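You operate a simulated robot arm through the tools that you are given. There is no shell and no other tool. Be economical: measure what you need, move in short steps, check, and stop when the job is done.

Carry out the task below with a simulated robot arm. There is one attempt and no reset: what you move stays moved.

Task
Take the tall beaker on the top of the carton table and put it away on the can ledge. Put the film roll on the pump bench top away on the top of the long table. Stack the tin that says "A" from the pump bench top on top of the tin marked "E". Fetch the cardboard tube and stand it on the spot 2 of the small pallet. Put the round bottle on the top of the steel table away on the filling table top. Shut the label drawer. Take the wiping pad on the burner table top and put it away on the top of the can bench. Put the dial thermometer on the top of the front drum a. The order is free. Set down upright: tall beaker, film roll, cardboard tube, round bottle, dial thermometer.

Only the result counts: the job must be done as asked and must still hold three seconds after the hand-in. Knocking over, shifting, dropping, spilling or breaking anything else fails it.

Robot
A 6-joint arm with a fingered hand on a trunk, on a base that drives. Base frame: it is fixed to the floor where the robot stands at the start and does not move with it; the origin is under the middle of the robot, x ahead of it, y to its left, z up; the surface under the hand at the start is at about z = 70. Readings come in cm, rad, newtons and seconds.
With the tool pointing down near the work surface it reaches from about 22 to 56 cm from the robot's upright axis, wherever it stands. Its first joint turns from -2.897 to 2.897 rad. Places, roughly: can ledge [690, 430, 50]; cardboard tube (5x5x11 cm) [20, -290, 80]; dial thermometer [675, 400, 50]; filling table top [40, 360, 40]; film roll (6x7x11 cm) [230, -320, 80]; label drawer [790, -540, 60]; round bottle [750, -225, 75]; spot 2 of the small pallet (17x16 cm) [66, -292, 78]; tall beaker [50, 0, 75]; tin [250, -325, 75]; top of the can bench [760, -60, 70]; top of the front drum A (26x26 cm) [738, 748, 74]; top of the long table [80, -270, 70]; wiping pad (7x10x3 cm) [720, 260, 70]. Payload 3.1 kg.
The tool frame sits at the grasp point between the pads (the TCP): z along the fingers, y along the line on which they close. The tips reach 2.2 cm beyond it. The gripper opens to 13.2 cm. The gripper's body begins 6 cm behind the TCP. The gripper is a hand of 4 fingers: y runs from the thumb to the fingers, the wrist lies at [0, 0, -21.8] in the tool frame, and closing takes about 1.5 s.
Orientation is told as [roll, pitch, yaw] about the base's x, y, z axes, in that order, counted from this pose: with the fingers straight down and closing along the base's y, the tool's x points along the base's -x, its y along +y and its z along -z.

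Tools
- The arm moves only by the tool step_arm. Its arguments are lists of equal length, an entry for each row: "angular": the turn, a rotation vector about the tool's x, y, z in degrees, a list of three; "slide": the shift along the tool's x, y, z in cm, a list of three; "hand": the gripper command, from -1 (fully open) to 1 (shut), values between in proportion. In form: {"angular": [[rx, ry, rz], ...], "slide": [[x, y, z], ...], "hand": [hand, ...]}. A call has 1 to 20 rows; each row is the pose to reach, as a shift and turn from the pose commanded when the call began, along the tool's axes at that moment. A row lasts 0.2 s, in which the tool goes at most 5 cm and 0.15 rad; a call with a longer step from one row to the next is refused whole, and so is a gripper value outside its range. Where a pose cannot be reached the arm comes as near as it can. A force on the tool above 40 N (or 10 N above the force at the start of the call, whichever is more), or a blocked arm, ends the call early, and 0.2 s more pass. Each finger travels about 15.3 cm/s and halts on what it meets, pressing with about 25 N; the grip force reading is that of the motor and also rises with nothing between the fingers. The clock runs only during rows and for 0.2 s after the last one: add rows that repeat a pose to give the fingers time. The reply holds the time, the measured pose of the TCP, the force on the tool along the base axes, the opening and the grip force, in the units named above and with some noise, with the torque about the TCP (base axes, N m) and any sound that the robot's microphone picked up.
- Cameras (640 x 400 px; columns grow to the right, rows downward): "scene" is now at [1.17, 15.2, 151.35]; the picture's right is [0.05, -1.00, 0.00], its down [-0.80, -0.04, -0.59] and it looks along [0.59, 0.03, -0.80] (base axes); focal length 267 px, centre (320, 200). "wrist" rides on the gripper at [5.3, -5.3, -8.4] in the tool frame; the picture's right is [0.71, 0.71, 0.00], its down [-0.53, 0.53, -0.67] and it looks along [-0.47, 0.47, 0.74] (tool axes); focal length 247 px, centre (320, 200). There is no depth. A picture from a camera that has moved, and an enlarged one, comes with that camera's place and axes in the base frame and with its lens.
- grab_frame(camera): a new picture of that camera. No time passes.
- lift_body(by): slides the trunk up (or, below 0, down) by that many cm; the arm and the scene camera ride with it, the base frame stays. It gives what a move gives, with no picture.
- roll_base(legs): drives the robot by 1 to 6 legs, each [ahead, left, turn to the left] in cm, cm and rad, along the robot's own axes; the way and the turn of a leg run together, so that a leg with both is an arc; at most 150 cm and 3.142 rad a leg. The arm and the cameras ride along, it lands a little off, and it stops where it bumps. It gives what a move gives.
- grasp_type(shape): the hand has 4 fingers and takes this shape, open, in about a second: jaw (thumb against the fingers, like two jaws); tri (thumb and two fingers); tip (a fingertip pinch); poke (one finger out to press); point (the index stretched); flat (the hand flat); cup (the hand cupped); fist (a fist). The gripper value then closes the fingers along that shape, each until it touches; the sizes above hold for jaw. It gives what a move gives, with no picture.
- turn_head(pan, tilt): turns the head with the scene camera to pan (to the left, within 2.705 rad either way) and tilt (down, from -0.506 to 1.204), counted from straight ahead of the robot. It gives what a move gives.
- enlarge(camera, box): a new picture of the part [left, top, right, bottom] of that camera's present view, enlarged. No time passes.
- close_job(): hands the job in; it is judged then, once.

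Work in short steps. Places have to be worked out from the pictures, the camera data and where the tool is seen: move nearer, look again, correct. Check each grasp and each placing, and mend what went wrong. You have 217 turns and 202 pictures in all, those below and enlarged ones among them. Open the gripper and draw the arm clear of the work before you hand the job in, unless the task says otherwise; then end with one line.

The tools are called after "Request:" by a JSON object that holds its "fn" and its "kwargs". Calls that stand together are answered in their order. step_arm: Moves the arm, as the interface text tells. Its arguments: {"type":"object","properties":{"angular":{"type":"array","items":{"type":"array","items":{"type":"number"}}},"slide":{"type":"array","items":{"type":"array","items":{"type":"number"}}},"hand":{"type":"array","items":{"type":"number"}}},"required":["angular","slide","hand"]} The other tools are called the same way: lift_body (by) slides the trunk up or down; grasp_type (shape) gives the hand a shape; roll_base (legs) drives the base; turn_head (pan, tilt) turns the head that bears the scene camera; grab_frame (camera) takes a picture; enlarge (camera, box) takes an enlarged picture of a part of a camera's view; close_job () hands the job in.

At the start:

```text
t: 0.0
tool_pos: [30.85, 14.59, 93.69]
tool_rot: [0.0, 0.001, -0.001]
force: [-0.3, -0.9, -0.1]
torque: [-0.01, 0.01, 0.0]
gripper_width: 13.2
grasp_force: 0.1
shape: jaw
trunk travel left (down, up): [-20.0, 18.6]
robot x, y, heading: [-0.38, -0.06, 0.003]
head pan, tilt: [0.051, 0.934]
```

scene: 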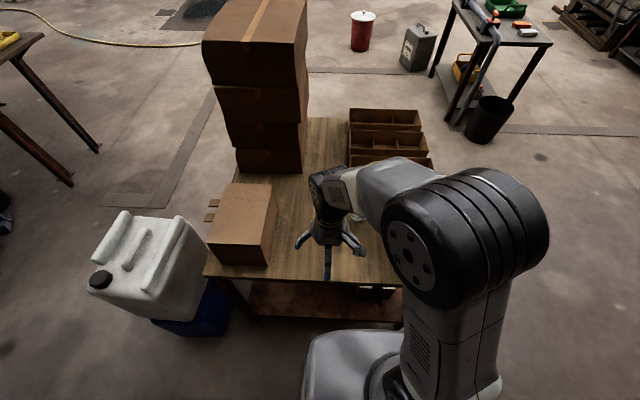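
wrist: 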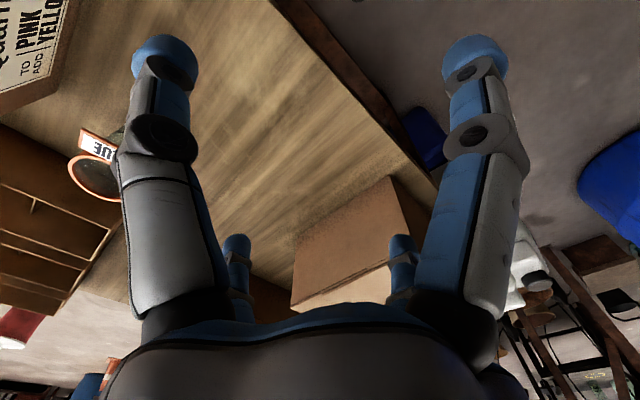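

I'll start by looking for the beaker on the carton table, which the arm hides; I turn the head a little and enlarge.

Request:
{"fn": "enlarge", "kwargs": {"camera": "scene", "box": [200, 90, 460, 300]}}

Request:
{"fn": "enlarge", "kwargs": {"camera": "wrist", "box": [0, 60, 200, 300]}}

```text
1.90 times, centred on (330, 195) of scene
camera zoom: at [1.17, 15.2, 151.35], right [0.05, -1.0, 0.0], down [-0.8, -0.04, -0.59], along [0.59, 0.03, -0.8], focal length 508 px, centre (301, 210)
```

zoom: 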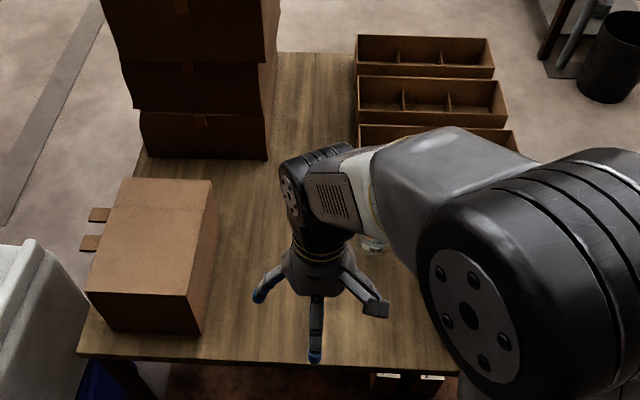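

```text
1.67 times, centred on (100, 180) of wrist
camera zoom: at [25.44, 9.36, 101.93], right [-0.71, 0.71, 0.0], down [0.53, 0.53, 0.67], along [0.47, 0.47, -0.74], focal length 412 px, centre (687, 233)
```

zoom: 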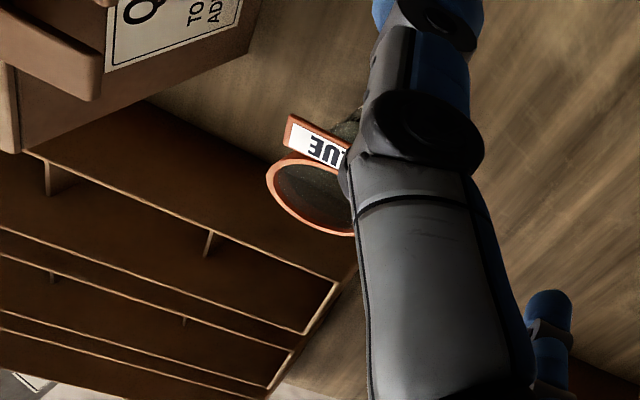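

The beaker seems to be near (53,4) behind the hand. I move the hand to the right so that the wrist camera looks at it.

Request:
{"fn": "step_arm", "kwargs": {"angular": [[0, 0, 0], [0, 0, 0], [0, 0, 0], [0, 0, 0], [0, 0, 0]], "slide": [[0, -5, 0], [0, -10, 0], [0, -15, 0], [0, -20, 0], [0, -24, 0]], "hand": [-1, -1, -1, -1, -1]}}

Request:
{"fn": "grab_frame", "kwargs": {"camera": "wrist"}}

Request:
{"fn": "grab_frame", "kwargs": {"camera": "scene"}}

```text
t: 1.2
tool_pos: [30.74, -9.49, 93.61]
tool_rot: [-0.001, 0.001, 0.001]
force: [-0.1, 0.5, 0.1]
torque: [0.0, -0.02, 0.02]
gripper_width: 13.18
grasp_force: 0.0
shape: jaw
trunk travel left (down, up): [-20.0, 18.6]
robot x, y, heading: [0.04, 0.09, -0.001]
head pan, tilt: [0.051, 0.934]
```

```text
197 pictures are left
camera wrist: at [25.37, -14.74, 101.98], right [-0.71, 0.71, 0.0], down [0.53, 0.53, 0.67], along [0.47, 0.47, -0.74], focal length 247 px, centre (320, 200)
```

wrist: 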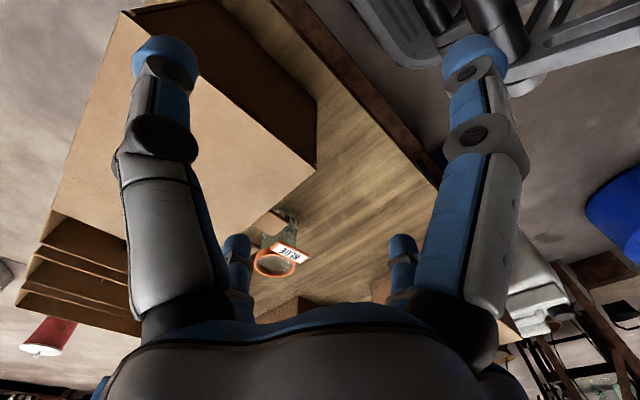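

```text
196 pictures are left
camera scene: at [1.18, 15.12, 151.36], right [0.05, -1.0, 0.0], down [-0.8, -0.04, -0.59], along [0.59, 0.03, -0.8], focal length 267 px, centre (320, 200)
```

scene: 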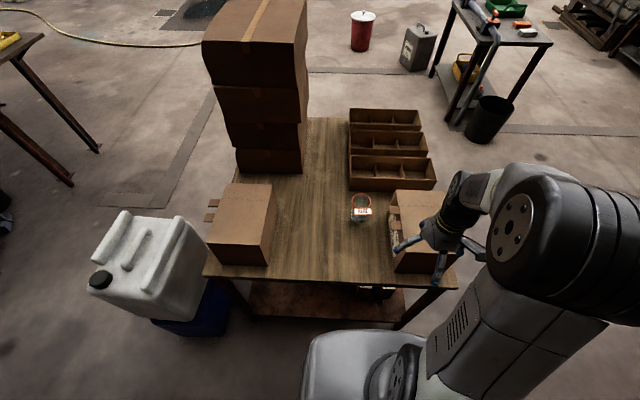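

Request:
{"fn": "enlarge", "kwargs": {"camera": "scene", "box": [310, 170, 410, 250]}}

Request:
{"fn": "enlarge", "kwargs": {"camera": "wrist", "box": [220, 190, 340, 290]}}

```text
5.00 times, centred on (360, 210) of scene
camera zoom: at [1.18, 15.12, 151.36], right [0.05, -1.0, 0.0], down [-0.8, -0.04, -0.59], along [0.59, 0.03, -0.8], focal length 1335 px, centre (120, 150)
```

zoom: 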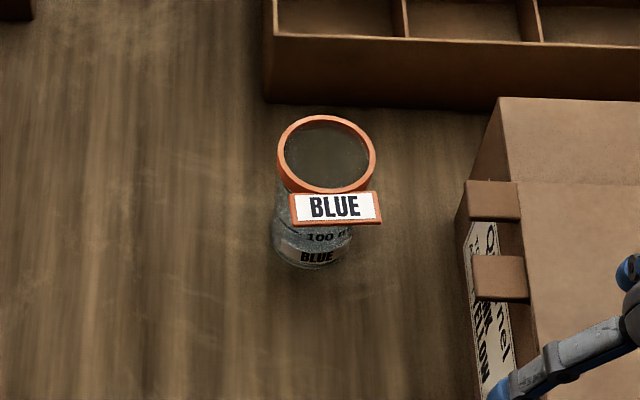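

```text
4.00 times, centred on (280, 240) of wrist
camera zoom: at [25.37, -14.74, 101.98], right [-0.71, 0.71, 0.0], down [0.53, 0.53, 0.67], along [0.47, 0.47, -0.74], focal length 988 px, centre (480, 40)
```

zoom: 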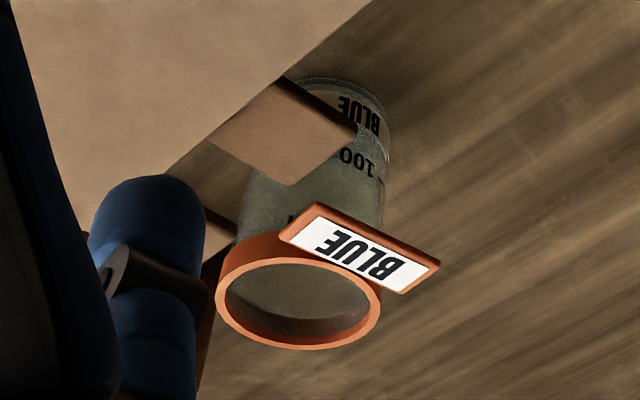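

The rim is at about (54.3, 4.0, 80), the table at 70, and a tag faces the robot. The hand looks like four fingers in a cross; I close it in the air to see how the jaw shape moves.

Request:
{"fn": "step_arm", "kwargs": {"angular": [[0, 0, 0], [0, 0, 0], [0, 0, 0]], "slide": [[0, 0, 0], [0, 0, 0], [0, 0, 0]], "hand": [-0.2, 0.2, 0.2]}}

Request:
{"fn": "grab_frame", "kwargs": {"camera": "wrist"}}

Request:
{"fn": "enlarge", "kwargs": {"camera": "scene", "box": [380, 150, 540, 290]}}

```text
t: 2.0
tool_pos: [30.7, -9.25, 93.72]
tool_rot: [-0.001, 0.002, 0.001]
force: [-0.3, 0.4, 0.0]
torque: [-0.01, -0.03, -0.02]
gripper_width: 5.33
grasp_force: 0.0
shape: jaw
trunk travel left (down, up): [-20.0, 18.6]
robot x, y, heading: [-0.15, -0.16, 0.0]
head pan, tilt: [0.051, 0.934]
```

```text
193 pictures are left
camera wrist: at [25.38, -14.63, 101.99], right [-0.71, 0.71, 0.0], down [0.53, 0.53, 0.67], along [0.47, 0.47, -0.74], focal length 247 px, centre (320, 200)
```

wrist: 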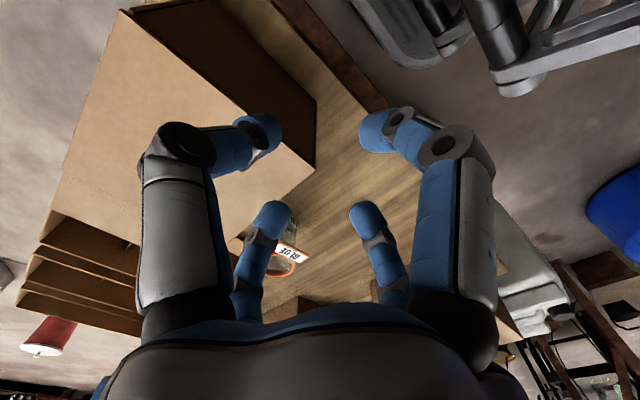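

```text
2.86 times, centred on (460, 220) of scene
camera zoom: at [1.17, 15.19, 151.36], right [0.05, -1.0, 0.0], down [-0.8, -0.04, -0.59], along [0.59, 0.03, -0.8], focal length 763 px, centre (-80, 143)
```

zoom: 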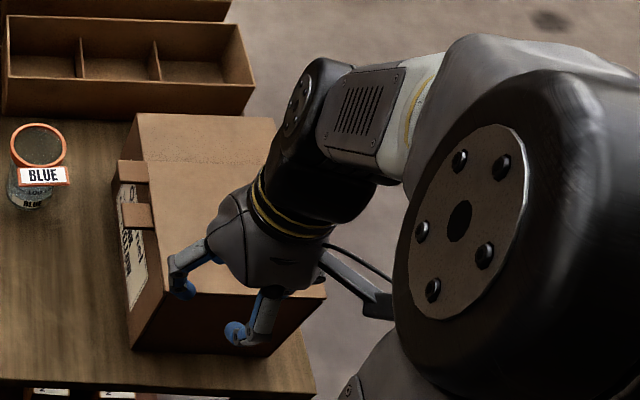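

All four fingers close to the middle. I open again and go over the beaker at (54.3, 4.0), then look.

Request:
{"fn": "step_arm", "kwargs": {"angular": [[0, 0, 0], [0, 0, 0], [0, 0, 0], [0, 0, 0], [0, 0, 0], [0, 0, 0]], "slide": [[-4, 2.3, 0], [-8, 4.6, 0], [-12, 6.9, 0], [-16, 9.2, 0], [-20, 11.5, 0], [-23.6, 13.3, 0]], "hand": [-1, -1, -1, -1, -1, -1]}}

Request:
{"fn": "grab_frame", "kwargs": {"camera": "wrist"}}

```text
t: 3.4
tool_pos: [54.47, 4.04, 93.52]
tool_rot: [0.0, 0.005, 0.0]
force: [0.2, -0.1, 0.0]
torque: [0.02, 0.01, 0.06]
gripper_width: 13.18
grasp_force: 0.1
shape: jaw
trunk travel left (down, up): [-20.0, 18.6]
robot x, y, heading: [-0.01, -0.31, -0.001]
head pan, tilt: [0.051, 0.934]
```

```text
191 pictures are left
camera wrist: at [49.14, -1.14, 101.83], right [-0.71, 0.71, 0.0], down [0.53, 0.53, 0.67], along [0.47, 0.47, -0.75], focal length 247 px, centre (320, 200)
```

wrist: 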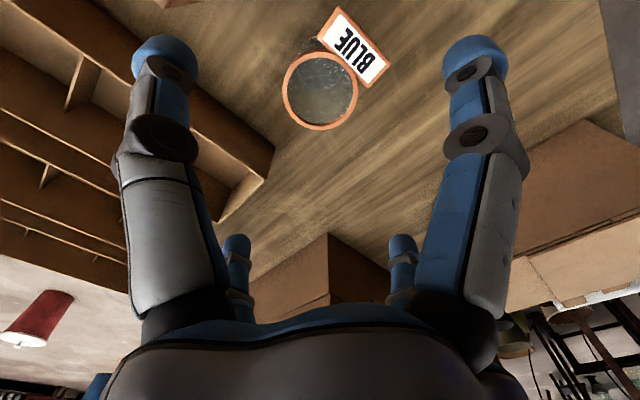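

Rim is centred at (54.1, 3.8). I descend to z 76 with open fingers and close.

Request:
{"fn": "step_arm", "kwargs": {"angular": [[0, 0, 0], [0, 0, 0], [0, 0, 0], [0, 0, 0], [0, 0, 0]], "slide": [[0.3, -0.2, 4], [0.3, -0.2, 8], [0.3, -0.2, 12], [0.3, -0.2, 16], [0.3, -0.2, 17.8]], "hand": [-1, -1, -1, -1, -1]}}

Request:
{"fn": "grab_frame", "kwargs": {"camera": "wrist"}}

```text
t: 4.6
tool_pos: [54.03, 3.86, 75.78]
tool_rot: [0.001, -0.001, -0.001]
force: [-1.0, -0.9, 3.1]
torque: [-0.01, 0.04, 0.01]
gripper_width: 13.22
grasp_force: 0.0
shape: jaw
trunk travel left (down, up): [-20.0, 18.6]
robot x, y, heading: [0.12, 0.02, 0.002]
head pan, tilt: [0.051, 0.934]
```

```text
190 pictures are left
camera wrist: at [48.64, -1.44, 84.12], right [-0.71, 0.71, 0.0], down [0.53, 0.53, 0.67], along [0.47, 0.47, -0.74], focal length 247 px, centre (320, 200)
```

wrist: 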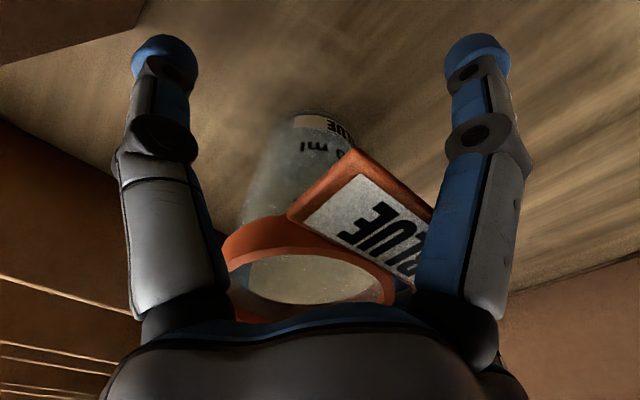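

Fingers surround the beaker. Closing.

Request:
{"fn": "step_arm", "kwargs": {"angular": [[0, 0, 0], [0, 0, 0], [0, 0, 0], [0, 0, 0], [0, 0, 0], [0, 0, 0], [0, 0, 0], [0, 0, 0]], "slide": [[0, 0, 0], [0, 0, 0], [0, 0, 0], [0, 0, 0], [0, 0, 0], [0, 0, 0], [0, 0, 0], [0, 0, 0]], "hand": [-0.5, 0, 0.5, 1, 1, 1, 1, 1]}}

Request:
{"fn": "grab_frame", "kwargs": {"camera": "wrist"}}

```text
t: 6.4
tool_pos: [54.05, 3.76, 75.69]
tool_rot: [0.001, -0.004, 0.001]
force: [-2.4, -1.2, 13.5]
torque: [0.04, -0.42, -0.03]
gripper_width: 4.81
grasp_force: 25.0
shape: jaw
trunk travel left (down, up): [-20.0, 18.6]
robot x, y, heading: [-0.04, -0.06, 0.0]
head pan, tilt: [0.051, 0.934]
```

```text
189 pictures are left
camera wrist: at [48.57, -1.46, 84.22], right [-0.71, 0.71, 0.0], down [0.52, 0.53, 0.67], along [0.47, 0.47, -0.74], focal length 247 px, centre (320, 200)
```

wrist: 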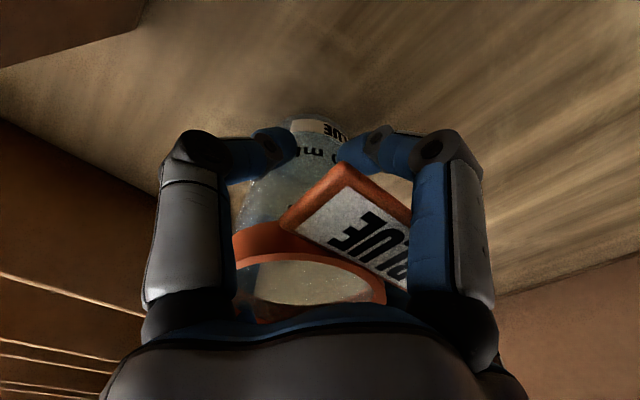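

Gripped at 4.8 cm. Lift carefully and bring it back toward the body.

Request:
{"fn": "step_arm", "kwargs": {"angular": [[0, 0, 0], [0, 0, 0], [0, 0, 0], [0, 0, 0], [0, 0, 0], [0, 0, 0], [0, 0, 0], [0, 0, 0], [0, 0, 0], [0, 0, 0]], "slide": [[0, 0, -1], [0, 0, -3], [0, 0, -6], [0, 0, -10], [0, 0, -14], [0, 0, -18], [4, 0, -20], [8, 0, -20], [12, 0, -20], [16, 0, -20]], "hand": [1, 1, 1, 1, 1, 1, 1, 1, 1, 1]}}

Request:
{"fn": "grab_frame", "kwargs": {"camera": "wrist"}}

Request:
{"fn": "turn_head", "kwargs": {"pan": 0.5, "tilt": 0.35}}

Request:
{"fn": "grab_frame", "kwargs": {"camera": "scene"}}

Request:
{"fn": "turn_head", "kwargs": {"pan": -0.9, "tilt": 0.35}}

Request:
{"fn": "grab_frame", "kwargs": {"camera": "scene"}}

```text
t: 8.6
tool_pos: [37.92, 3.74, 95.89]
tool_rot: [0.001, -0.002, -0.001]
force: [0.6, 0.1, -0.5]
torque: [0.01, 0.0, -0.01]
gripper_width: 4.75
grasp_force: 25.0
shape: jaw
trunk travel left (down, up): [-20.0, 18.6]
robot x, y, heading: [0.05, -0.04, 0.001]
head pan, tilt: [0.051, 0.934]
```

```text
188 pictures are left
camera wrist: at [32.61, -1.56, 104.24], right [-0.71, 0.71, 0.0], down [0.53, 0.53, 0.67], along [0.47, 0.47, -0.74], focal length 247 px, centre (320, 200)
```

wrist: 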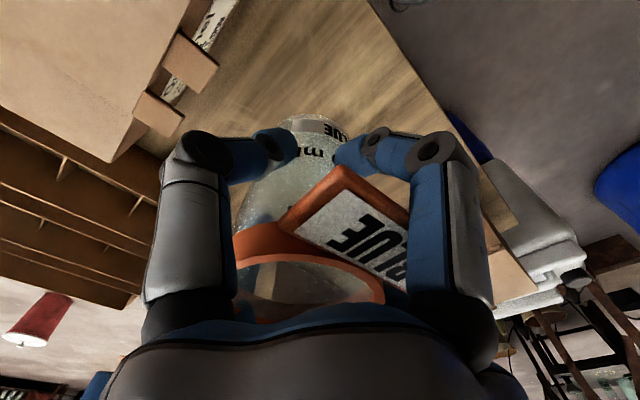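

```text
t: 9.6
tool_pos: [38.19, 3.73, 95.82]
tool_rot: [0.0, 0.0, 0.0]
force: [0.0, 0.0, -1.1]
torque: [-0.04, 0.01, -0.01]
gripper_width: 4.74
grasp_force: 24.8
shape: jaw
trunk travel left (down, up): [-20.0, 18.6]
robot x, y, heading: [-0.22, 0.34, 0.001]
head pan, tilt: [0.499, 0.351]
```

```text
187 pictures are left
camera scene: at [2.01, 19.28, 156.35], right [0.48, -0.88, 0.0], down [-0.3, -0.16, -0.94], along [0.82, 0.45, -0.34], focal length 267 px, centre (320, 200)
```

scene: 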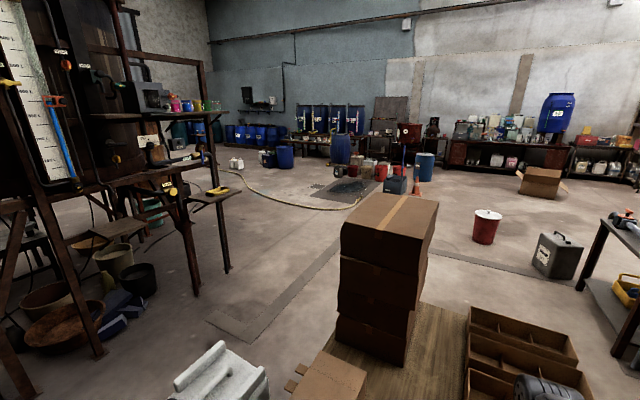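

```text
t: 11.1
tool_pos: [38.17, 3.66, 95.94]
tool_rot: [0.0, 0.002, 0.0]
force: [-0.1, -0.6, -0.4]
torque: [0.0, -0.01, -0.04]
gripper_width: 4.73
grasp_force: 25.1
shape: jaw
trunk travel left (down, up): [-20.0, 18.6]
robot x, y, heading: [0.3, 0.32, 0.0]
head pan, tilt: [-0.901, 0.351]
```

```text
186 pictures are left
camera scene: at [-0.38, 7.54, 156.36], right [-0.78, -0.62, 0.0], down [-0.21, 0.27, -0.94], along [0.58, -0.74, -0.34], focal length 267 px, centre (320, 200)
```

scene: 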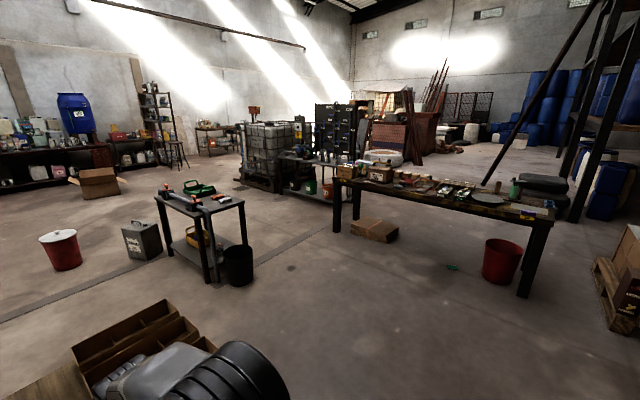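

The beaker is held firmly. Before driving I check the lane to the left of the carton table.

Request:
{"fn": "turn_head", "kwargs": {"pan": 1.5, "tilt": 0.6}}

Request:
{"fn": "grab_frame", "kwargs": {"camera": "scene"}}

Request:
{"fn": "turn_head", "kwargs": {"pan": 0.3, "tilt": 0.15}}

Request:
{"fn": "grab_frame", "kwargs": {"camera": "scene"}}

```text
t: 13.3
tool_pos: [38.17, 3.58, 95.86]
tool_rot: [0.0, -0.001, 0.001]
force: [0.7, 0.6, -1.1]
torque: [-0.02, 0.02, 0.02]
gripper_width: 4.75
grasp_force: 24.4
shape: jaw
trunk travel left (down, up): [-20.0, 18.6]
robot x, y, heading: [0.03, -0.03, -0.001]
head pan, tilt: [1.499, 0.6]
```

```text
185 pictures are left
camera scene: at [-5.54, 23.64, 154.08], right [1.0, -0.07, 0.0], down [-0.04, -0.56, -0.83], along [0.06, 0.82, -0.56], focal length 267 px, centre (320, 200)
```

scene: 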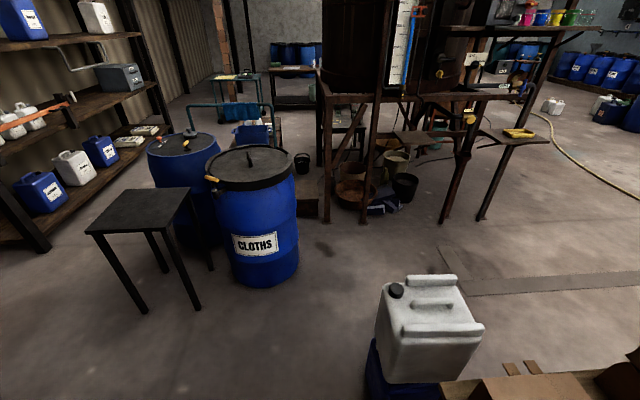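

```text
t: 14.7
tool_pos: [38.23, 3.61, 95.75]
tool_rot: [0.0, 0.001, 0.001]
force: [1.3, 0.1, -0.5]
torque: [-0.01, 0.0, 0.03]
gripper_width: 4.71
grasp_force: 25.1
shape: jaw
trunk travel left (down, up): [-20.0, 18.6]
robot x, y, heading: [0.36, -0.02, -0.001]
head pan, tilt: [0.3, 0.15]
```

```text
184 pictures are left
camera scene: at [2.68, 17.58, 158.23], right [0.3, -0.96, 0.0], down [-0.14, -0.04, -0.99], along [0.94, 0.29, -0.15], focal length 267 px, centre (320, 200)
```

scene: 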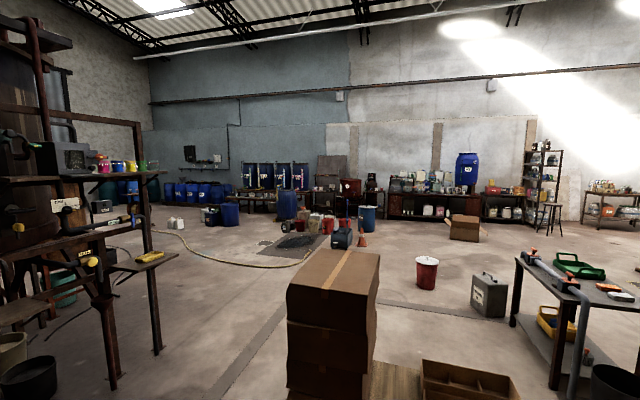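

I see the target area around column 255. I enlarge to plan the drive there.

Request:
{"fn": "enlarge", "kwargs": {"camera": "scene", "box": [140, 140, 400, 280]}}

Request:
{"fn": "enlarge", "kwargs": {"camera": "scene", "box": [360, 140, 640, 290]}}

```text
2.46 times, centred on (270, 210) of scene
camera zoom: at [2.68, 17.58, 158.23], right [0.3, -0.96, 0.0], down [-0.14, -0.04, -0.99], along [0.94, 0.29, -0.15], focal length 657 px, centre (443, 175)
```

zoom: 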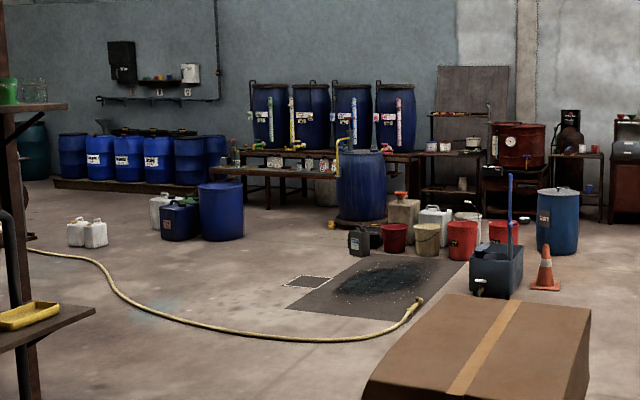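

```text
2.29 times, centred on (500, 215) of scene
camera zoom: at [2.68, 17.58, 158.23], right [0.3, -0.96, 0.0], down [-0.14, -0.04, -0.99], along [0.94, 0.29, -0.15], focal length 610 px, centre (-91, 166)
```

zoom: 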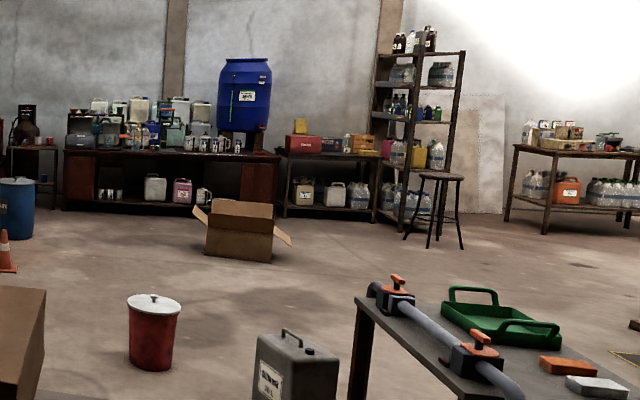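

I'll go by the right side of the carton table (y ≈ -80), then past it into the middle of the hall, and look again from nearer.

Request:
{"fn": "roll_base", "kwargs": {"legs": [[-10, 0, 0], [0, -85, 0], [140, 0, 0], [60, 85, 0], [50, 75, 0]]}}

Request:
{"fn": "turn_head", "kwargs": {"pan": 0.3, "tilt": 0.35}}

Request:
{"fn": "grab_frame", "kwargs": {"camera": "scene"}}

```text
t: 35.9
tool_pos: [279.95, 78.13, 95.78]
tool_rot: [-0.001, 0.0, -0.004]
force: [-0.2, -0.1, -0.5]
torque: [0.0, 0.02, 0.01]
gripper_width: 4.7
grasp_force: 25.2
shape: jaw
trunk travel left (down, up): [-20.0, 18.6]
robot x, y, heading: [241.79, 74.51, -0.004]
head pan, tilt: [0.3, 0.15]
```

```text
t: 36.7
tool_pos: [279.8, 78.08, 95.98]
tool_rot: [0.0, -0.001, -0.004]
force: [-0.2, 0.2, -0.7]
torque: [-0.02, 0.01, -0.01]
gripper_width: 4.74
grasp_force: 24.7
shape: jaw
trunk travel left (down, up): [-20.0, 18.6]
robot x, y, heading: [241.66, 74.52, -0.003]
head pan, tilt: [0.3, 0.351]
```

```text
181 pictures are left
camera scene: at [244.52, 92.17, 156.36], right [0.29, -0.96, 0.0], down [-0.33, -0.1, -0.94], along [0.9, 0.27, -0.34], focal length 267 px, centre (320, 200)
```

scene: 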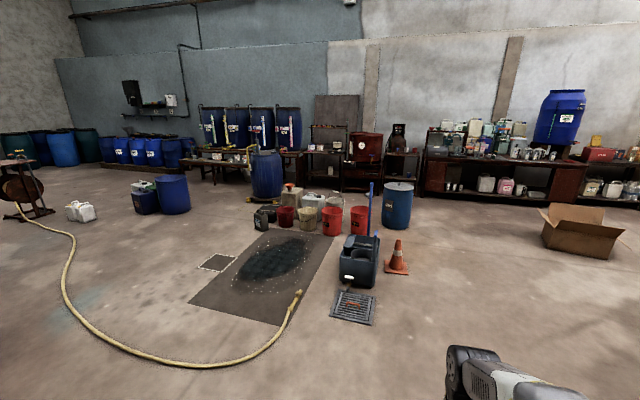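

The hose blocks the direct line; the free way seems to go round its reel at about (467, 617). I look to the left to check that way.

Request:
{"fn": "turn_head", "kwargs": {"pan": 1.25, "tilt": 0.3}}

Request:
{"fn": "grab_frame", "kwargs": {"camera": "scene"}}

```text
t: 37.9
tool_pos: [279.92, 78.09, 95.86]
tool_rot: [0.001, -0.001, -0.003]
force: [0.2, 0.6, 0.1]
torque: [-0.01, 0.02, -0.02]
gripper_width: 4.75
grasp_force: 25.0
shape: jaw
trunk travel left (down, up): [-20.0, 18.6]
robot x, y, heading: [241.62, 74.25, -0.004]
head pan, tilt: [1.25, 0.3]
```

```text
180 pictures are left
camera scene: at [238.61, 98.3, 156.83], right [0.95, -0.32, 0.0], down [-0.09, -0.28, -0.96], along [0.31, 0.91, -0.3], focal length 267 px, centre (320, 200)
```

scene: 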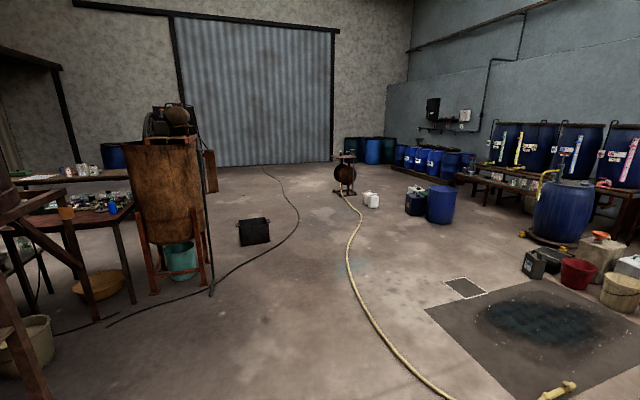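

The corridor between the black cable and the hose looks about 100 cm wide. I turn to face +y and drive along its middle, stopping before the reel.

Request:
{"fn": "roll_base", "kwargs": {"legs": [[0, 0, 1.574], [90, -16, 0], [85, -17, 0], [115, -25, 0], [100, -88, 0]]}}

Request:
{"fn": "turn_head", "kwargs": {"pan": -0.2, "tilt": 0.5}}

Request:
{"fn": "grab_frame", "kwargs": {"camera": "scene"}}

```text
t: 62.6
tool_pos: [389.28, 502.01, 95.81]
tool_rot: [0.0, 0.001, 1.558]
force: [0.1, -0.5, -1.6]
torque: [0.01, -0.02, 0.01]
gripper_width: 4.71
grasp_force: 25.1
shape: jaw
trunk travel left (down, up): [-20.0, 18.6]
robot x, y, heading: [392.65, 464.0, 1.555]
head pan, tilt: [1.25, 0.3]
```

```text
t: 64.2
tool_pos: [389.29, 501.85, 95.81]
tool_rot: [0.001, 0.0, 1.559]
force: [0.3, -1.1, -0.9]
torque: [-0.04, -0.02, -0.02]
gripper_width: 4.69
grasp_force: 24.9
shape: jaw
trunk travel left (down, up): [-20.0, 18.6]
robot x, y, heading: [392.46, 463.68, 1.558]
head pan, tilt: [-0.201, 0.499]
```

```text
179 pictures are left
camera scene: at [379.37, 466.91, 154.99], right [0.98, -0.21, 0.0], down [-0.1, -0.47, -0.88], along [0.18, 0.86, -0.48], focal length 267 px, centre (320, 200)
```

scene: 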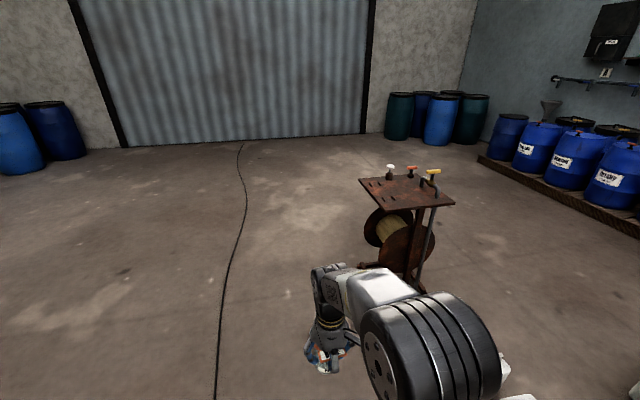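

The reel stand spans about x 436–500; I pass it on its left, then turn to +x beyond it.

Request:
{"fn": "roll_base", "kwargs": {"legs": [[113, 3, 0], [113, 3, 0], [0, 0, -1.556], [130, 0, 0], [78, -85, 0]]}}

Request:
{"fn": "turn_head", "kwargs": {"pan": -0.8, "tilt": 0.5}}

Request:
{"fn": "grab_frame", "kwargs": {"camera": "scene"}}

```text
t: 90.7
tool_pos: [635.72, 612.44, 95.84]
tool_rot: [0.001, 0.001, 0.017]
force: [0.2, -1.0, -1.1]
torque: [0.03, 0.0, 0.01]
gripper_width: 4.69
grasp_force: 24.8
shape: jaw
trunk travel left (down, up): [-20.0, 18.6]
robot x, y, heading: [597.48, 607.97, 0.02]
head pan, tilt: [-0.201, 0.499]
```

```text
t: 91.7
tool_pos: [635.56, 612.53, 95.89]
tool_rot: [0.0, 0.001, 0.017]
force: [-1.2, -0.8, 0.0]
torque: [-0.01, 0.02, 0.04]
gripper_width: 4.65
grasp_force: 24.9
shape: jaw
trunk travel left (down, up): [-20.0, 18.6]
robot x, y, heading: [597.76, 608.41, 0.017]
head pan, tilt: [-0.799, 0.499]
```

```text
178 pictures are left
camera scene: at [597.63, 616.47, 154.99], right [-0.7, -0.71, 0.0], down [-0.34, 0.34, -0.88], along [0.62, -0.62, -0.48], focal length 267 px, centre (320, 200)
```

scene: 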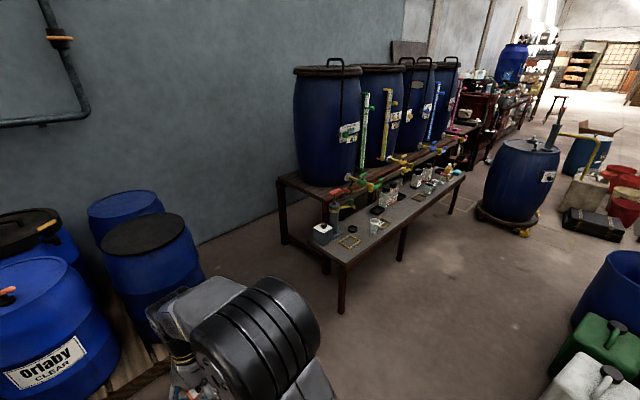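

The can ledge is the low gray table in front of the tap drums. I enlarge it.

Request:
{"fn": "enlarge", "kwargs": {"camera": "scene", "box": [300, 140, 480, 270]}}

```text
3.08 times, centred on (390, 205) of scene
camera zoom: at [597.63, 616.47, 154.99], right [-0.7, -0.71, 0.0], down [-0.34, 0.34, -0.88], along [0.62, -0.62, -0.48], focal length 821 px, centre (105, 185)
```

zoom: 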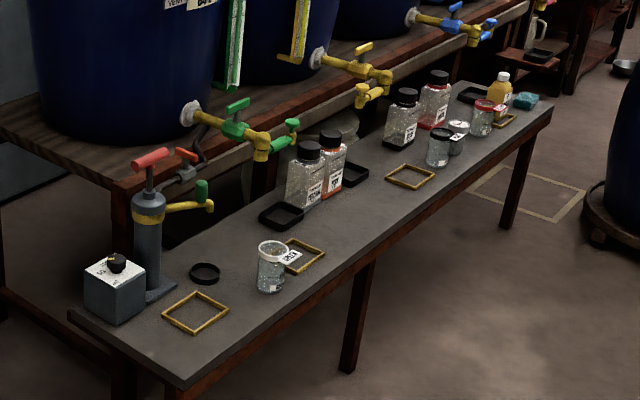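

The ledge spans x 668–698, y 340–525, z≈50; there is a free patch near (676, 446). I drive along its front to about (627, 446).

Request:
{"fn": "roll_base", "kwargs": {"legs": [[28, 0, -0.017], [0, -80, 0], [0, -82, 0]]}}

Request:
{"fn": "turn_head", "kwargs": {"pan": 0.0, "tilt": 0.9}}

Request:
{"fn": "grab_frame", "kwargs": {"camera": "scene"}}

Request:
{"fn": "grab_frame", "kwargs": {"camera": "wrist"}}

```text
t: 101.6
tool_pos: [664.34, 449.73, 95.78]
tool_rot: [0.001, -0.001, 0.002]
force: [-0.4, 0.6, -0.6]
torque: [-0.01, -0.02, 0.0]
gripper_width: 4.66
grasp_force: 24.7
shape: jaw
trunk travel left (down, up): [-20.0, 18.6]
robot x, y, heading: [626.34, 446.21, 0.003]
head pan, tilt: [-0.799, 0.499]
```

```text
t: 102.7
tool_pos: [664.36, 449.69, 95.93]
tool_rot: [0.0, 0.0, 0.002]
force: [-0.3, 0.4, -0.7]
torque: [0.02, 0.02, 0.01]
gripper_width: 4.67
grasp_force: 25.1
shape: jaw
trunk travel left (down, up): [-20.0, 18.6]
robot x, y, heading: [626.53, 445.63, 0.003]
head pan, tilt: [0.0, 0.901]
```

```text
176 pictures are left
camera scene: at [627.61, 460.89, 151.61], right [0.0, -1.0, 0.0], down [-0.78, 0.0, -0.62], along [0.62, 0.0, -0.78], focal length 267 px, centre (320, 200)
```

scene: 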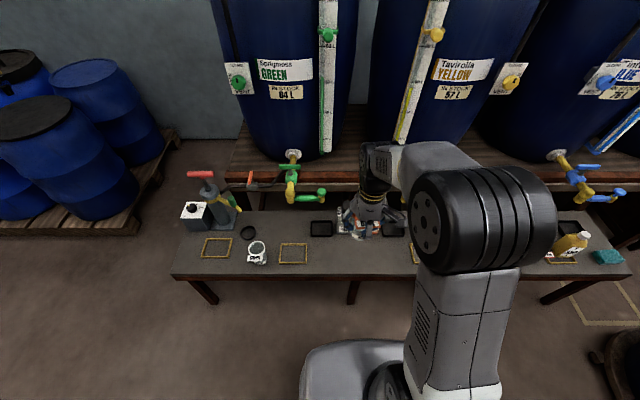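

```text
175 pictures are left
camera wrist: at [658.99, 444.55, 104.21], right [-0.71, 0.71, 0.0], down [0.53, 0.53, 0.67], along [0.47, 0.47, -0.74], focal length 247 px, centre (320, 200)
```

wrist: 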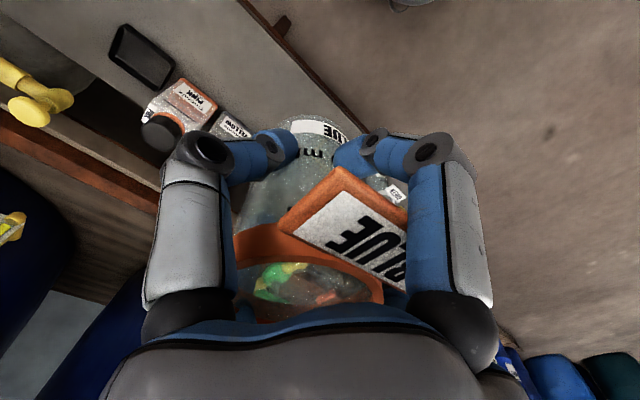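

Free patch at (675.5, 434) right of the bottle pair. I lower the trunk, then move the beaker above that patch.

Request:
{"fn": "lift_body", "kwargs": {"by": -15}}

Request:
{"fn": "step_arm", "kwargs": {"angular": [[0, 0, 0], [0, 0, 0], [0, 0, 0], [0, 0, 0], [0, 0, 0]], "slide": [[-2, -4, 0], [-4.5, -8, 0], [-7, -12, 0], [-11.1, -15.7, 0], [-11.1, -15.7, 0]], "hand": [1, 1, 1, 1, 1]}}

Request:
{"fn": "grab_frame", "kwargs": {"camera": "wrist"}}

Request:
{"fn": "grab_frame", "kwargs": {"camera": "scene"}}

```text
t: 104.5
tool_pos: [664.35, 449.65, 80.79]
tool_rot: [-0.001, 0.0, 0.002]
force: [0.8, 0.1, 0.4]
torque: [0.0, -0.02, -0.01]
gripper_width: 4.69
grasp_force: 25.1
shape: jaw
trunk travel left (down, up): [-5.0, 33.6]
robot x, y, heading: [626.34, 445.68, -0.001]
head pan, tilt: [0.0, 0.901]
```

```text
refused: row 4 steps farther than a row can; nothing moved
```

```text
174 pictures are left
camera wrist: at [658.99, 444.55, 89.12], right [-0.71, 0.71, 0.0], down [0.53, 0.53, 0.67], along [0.47, 0.47, -0.74], focal length 247 px, centre (320, 200)
```

wrist: 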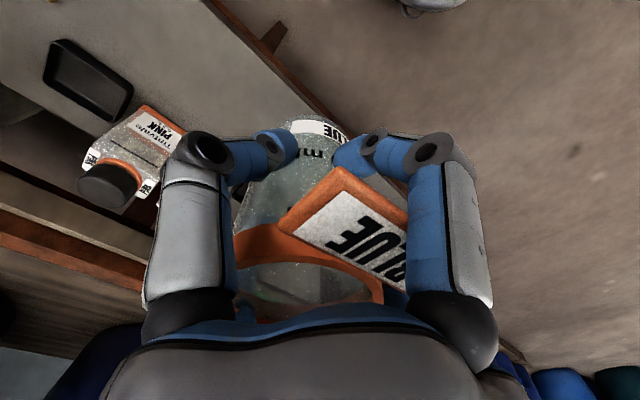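

```text
173 pictures are left
camera scene: at [627.6, 460.89, 136.52], right [0.0, -1.0, 0.0], down [-0.78, 0.0, -0.62], along [0.62, 0.0, -0.78], focal length 267 px, centre (320, 200)
```

scene: 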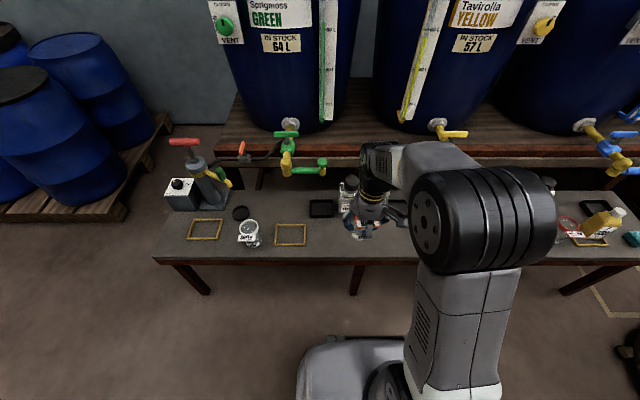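

One step was too long; I repeat it with smaller steps.

Request:
{"fn": "step_arm", "kwargs": {"angular": [[0, 0, 0], [0, 0, 0], [0, 0, 0], [0, 0, 0], [0, 0, 0], [0, 0, 0], [0, 0, 0]], "slide": [[-2, -4, 0], [-4.5, -8, 0], [-7, -11.5, 0], [-9.5, -15, 0], [-11.1, -15.7, 4], [-11.1, -15.7, 8], [-11.1, -15.7, 12]], "hand": [1, 1, 1, 1, 1, 1, 1]}}

Request:
{"fn": "grab_frame", "kwargs": {"camera": "wrist"}}

Request:
{"fn": "enlarge", "kwargs": {"camera": "scene", "box": [280, 150, 440, 280]}}

```text
t: 106.0
tool_pos: [675.61, 434.14, 68.57]
tool_rot: [0.0, 0.0, 0.004]
force: [-0.2, 0.1, -0.3]
torque: [0.0, 0.05, 0.0]
gripper_width: 4.62
grasp_force: 25.1
shape: jaw
trunk travel left (down, up): [-5.0, 33.6]
robot x, y, heading: [626.23, 445.88, -0.0]
head pan, tilt: [0.0, 0.901]
```

```text
172 pictures are left
camera wrist: at [670.19, 428.92, 77.02], right [-0.71, 0.71, 0.0], down [0.53, 0.53, 0.67], along [0.47, 0.47, -0.74], focal length 247 px, centre (320, 200)
```

wrist: 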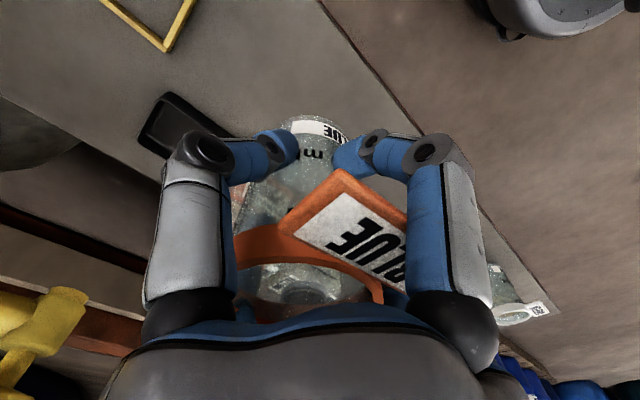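

```text
3.08 times, centred on (360, 215) of scene
camera zoom: at [627.64, 460.88, 136.52], right [0.0, -1.0, 0.0], down [-0.78, 0.0, -0.62], along [0.62, 0.0, -0.78], focal length 821 px, centre (197, 154)
```

zoom: 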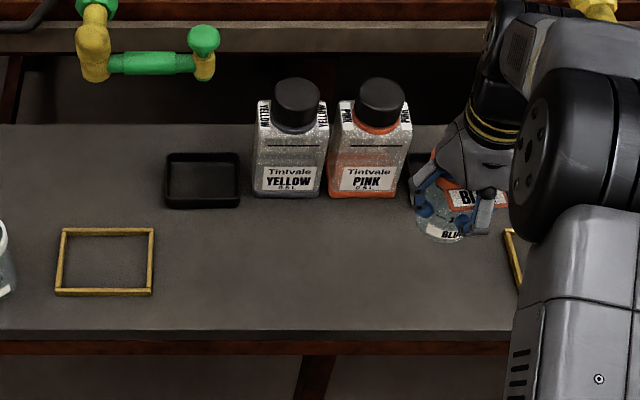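

Spot is clear. I lower the beaker until contact is felt.

Request:
{"fn": "step_arm", "kwargs": {"angular": [[0, 0, 0], [0, 0, 0], [0, 0, 0], [0, 0, 0], [0, 0, 0], [0, 0, 0]], "slide": [[0.5, 1.5, 4], [0.5, 1.5, 8], [0.5, 1.5, 10.5], [0.5, 1.5, 11.5], [0.5, 1.5, 12.2], [0.5, 1.5, 12.6]], "hand": [1, 1, 1, 1, 1, 1]}}

Request:
{"fn": "enlarge", "kwargs": {"camera": "scene", "box": [300, 170, 440, 280]}}

```text
t: 107.5
tool_pos: [674.94, 435.68, 56.19]
tool_rot: [0.0, 0.001, 0.003]
force: [0.0, -0.4, -0.4]
torque: [0.0, 0.03, 0.02]
gripper_width: 4.63
grasp_force: 25.6
shape: jaw
trunk travel left (down, up): [-5.0, 33.6]
robot x, y, heading: [626.57, 446.09, 0.004]
head pan, tilt: [0.0, 0.901]
```

```text
3.64 times, centred on (370, 225) of scene
camera zoom: at [627.61, 460.89, 136.52], right [0.0, -1.0, 0.0], down [-0.78, 0.0, -0.62], along [0.62, 0.0, -0.78], focal length 971 px, centre (138, 109)
```

zoom: 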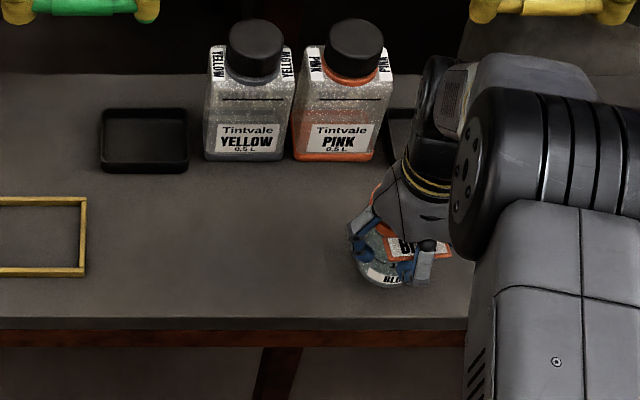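

Still no contact; I continue down slowly.

Request:
{"fn": "step_arm", "kwargs": {"angular": [[0, 0, 0], [0, 0, 0], [0, 0, 0], [0, 0, 0], [0, 0, 0], [0, 0, 0]], "slide": [[0, 0, 0.3], [0, 0, 0.6], [0, 0, 0.9], [0, 0, 1.2], [0, 0, 1.5], [0, 0, 1.8]], "hand": [1, 1, 1, 1, 1, 1]}}

```text
t: 108.8
tool_pos: [675.03, 435.54, 54.34]
tool_rot: [-0.001, -0.001, 0.001]
force: [-1.8, 0.2, 0.1]
torque: [0.0, -0.02, 0.02]
gripper_width: 4.62
grasp_force: 24.6
shape: jaw
trunk travel left (down, up): [-5.0, 33.6]
robot x, y, heading: [626.29, 446.03, 0.001]
head pan, tilt: [0.0, 0.901]
```

Request:
{"fn": "step_arm", "kwargs": {"angular": [[0, 0, 0], [0, 0, 0], [0, 0, 0], [0, 0, 0], [0, 0, 0]], "slide": [[0, 0, 0.3], [0, 0, 0.6], [0, 0, 0.9], [0, 0, 1.2], [0, 0, 1.5]], "hand": [1, 1, 1, 1, 1]}}

Request:
{"fn": "enlarge", "kwargs": {"camera": "scene", "box": [320, 190, 420, 270]}}

```text
t: 109.8
tool_pos: [675.38, 435.53, 53.79]
tool_rot: [-0.003, -0.012, 0.002]
force: [-3.3, 2.4, 21.2]
torque: [0.33, -0.69, 0.14]
gripper_width: 4.6
grasp_force: 25.5
shape: jaw
trunk travel left (down, up): [-5.0, 33.6]
robot x, y, heading: [626.45, 446.19, -0.002]
head pan, tilt: [0.0, 0.901]
stopped in row 4: the force on the tool passed its limit at 44 N (the readings are from after the stop); the commanded pose is now the measured one
```

```text
5.00 times, centred on (370, 230) of scene
camera zoom: at [627.34, 460.94, 136.53], right [0.0, -1.0, 0.0], down [-0.78, 0.0, -0.62], along [0.62, 0.0, -0.78], focal length 1335 px, centre (70, 50)
```

zoom: 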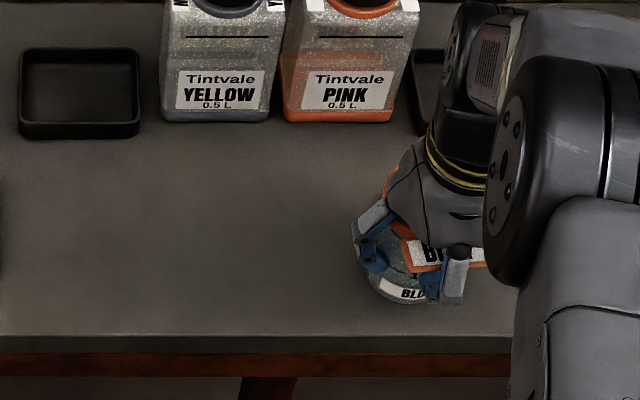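

Contact at TCP 53.8 (ledge ≈ 48). I ease up slightly, open and withdraw upward.

Request:
{"fn": "step_arm", "kwargs": {"angular": [[0, 0, 0], [0, 0, 0], [0, 0, 0], [0, 0, 0], [0, 0, 0], [0, 0, 0], [0, 0, 0], [0, 0, 0], [0, 0, 0], [0, 0, 0], [0, 0, 0], [0, 0, 0]], "slide": [[0, 0, -0.3], [0, 0, -0.3], [0, 0, -0.3], [0, 0, -0.3], [0, 0, -0.3], [0, 0, -0.3], [0, 0, -1.5], [0, 0, -4], [0, 0, -8], [0, 0, -12], [0, 0, -16], [0, 0, -20]], "hand": [1, 0.6, 0.2, -0.2, -0.5, -0.5, -0.5, -0.5, -0.5, -0.5, -0.5, -0.5]}}

Request:
{"fn": "grab_frame", "kwargs": {"camera": "wrist"}}

Request:
{"fn": "enlarge", "kwargs": {"camera": "scene", "box": [320, 170, 480, 280]}}

```text
t: 112.4
tool_pos: [675.08, 435.69, 73.63]
tool_rot: [-0.004, -0.003, 0.003]
force: [-0.6, 0.0, -0.2]
torque: [-0.02, -0.02, 0.0]
gripper_width: 9.85
grasp_force: 0.1
shape: jaw
trunk travel left (down, up): [-5.0, 33.6]
robot x, y, heading: [626.28, 446.0, 0.005]
head pan, tilt: [0.0, 0.901]
```

```text
168 pictures are left
camera wrist: at [669.64, 430.41, 81.92], right [-0.71, 0.71, 0.0], down [0.52, 0.53, 0.67], along [0.47, 0.47, -0.74], focal length 247 px, centre (320, 200)
```

wrist: 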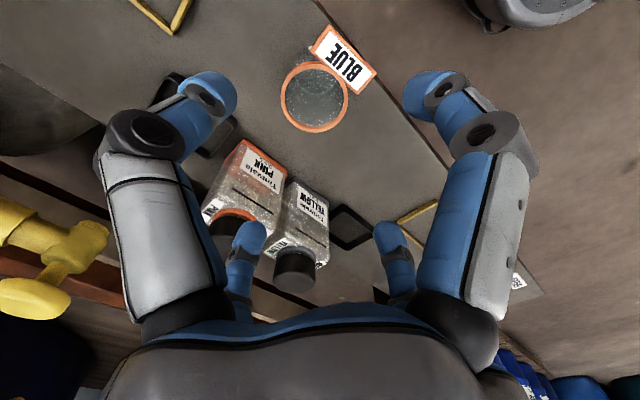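

```text
3.64 times, centred on (400, 225) of scene
camera zoom: at [627.57, 460.9, 136.52], right [0.0, -1.0, 0.0], down [-0.78, 0.0, -0.62], along [0.62, 0.0, -0.78], focal length 971 px, centre (29, 109)
```

zoom: 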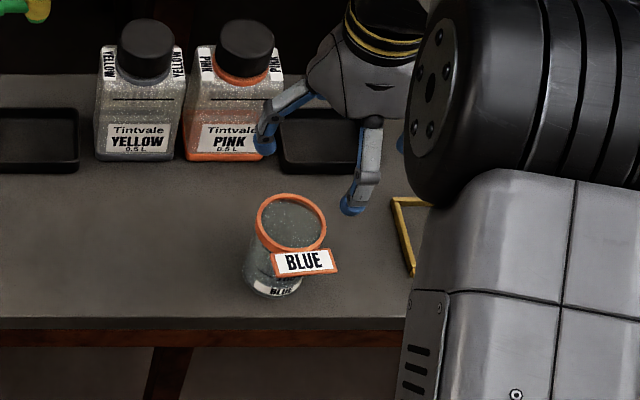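

Beaker stands upright. I raise and retract the arm, and look right along the ledge for the dial thermometer.

Request:
{"fn": "step_arm", "kwargs": {"angular": [[0, 0, 0], [0, 0, 0], [0, 0, 0], [0, 0, 0], [0, 0, 0], [0, 0, 0]], "slide": [[0, 2, -4], [2, 5, -8], [5, 9, -10], [9, 12, -10], [12, 15, -10], [14, 17, -10]], "hand": [-0.5, -0.5, -0.5, -0.5, -0.5, -0.5]}}

Request:
{"fn": "turn_head", "kwargs": {"pan": -0.75, "tilt": 0.7}}

Request:
{"fn": "grab_frame", "kwargs": {"camera": "scene"}}

```text
refused: row 2 steps farther than a row can; nothing moved
```

```text
t: 113.5
tool_pos: [675.04, 435.61, 73.41]
tool_rot: [-0.003, -0.005, 0.001]
force: [0.0, 0.1, 0.7]
torque: [0.04, 0.01, -0.01]
gripper_width: 9.85
grasp_force: 0.1
shape: jaw
trunk travel left (down, up): [-5.0, 33.6]
robot x, y, heading: [626.65, 446.16, 0.001]
head pan, tilt: [-0.75, 0.7]
```

```text
166 pictures are left
camera scene: at [626.27, 455.1, 138.14], right [-0.68, -0.73, 0.0], down [-0.47, 0.44, -0.76], along [0.56, -0.52, -0.64], focal length 267 px, centre (320, 200)
```

scene: 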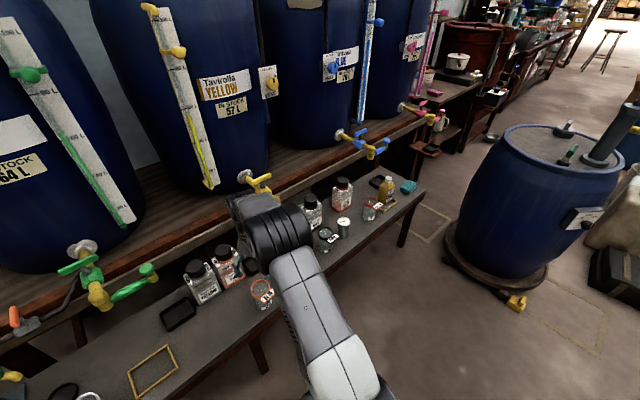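

Request:
{"fn": "enlarge", "kwargs": {"camera": "scene", "box": [295, 165, 435, 260]}}

Request:
{"fn": "step_arm", "kwargs": {"angular": [[0, 0, 0], [0, 0, 0], [0, 0, 0], [0, 0, 0], [0, 0, 0], [0, 0, 0]], "slide": [[0, 0, -4], [0, 0, -8], [4, 0, -10], [8, 0, -10], [12, 0, -10], [14, 0, -10]], "hand": [-0.5, -0.5, -0.5, -0.5, -0.5, -0.5]}}

```text
4.21 times, centred on (365, 212) of scene
camera zoom: at [626.27, 455.1, 138.14], right [-0.68, -0.73, 0.0], down [-0.47, 0.44, -0.76], along [0.56, -0.52, -0.64], focal length 1124 px, centre (130, 147)
```

zoom: 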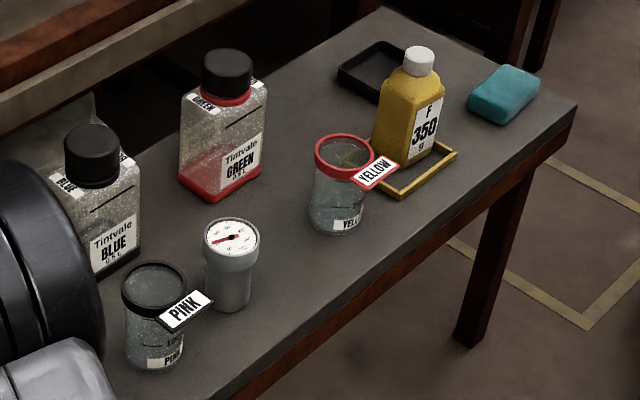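

```text
t: 114.9
tool_pos: [660.91, 435.59, 83.52]
tool_rot: [-0.002, -0.003, 0.004]
force: [-0.1, -0.3, -0.8]
torque: [-0.03, -0.03, 0.02]
gripper_width: 9.86
grasp_force: 0.2
shape: jaw
trunk travel left (down, up): [-5.0, 33.6]
robot x, y, heading: [626.34, 446.22, 0.002]
head pan, tilt: [-0.75, 0.7]
```

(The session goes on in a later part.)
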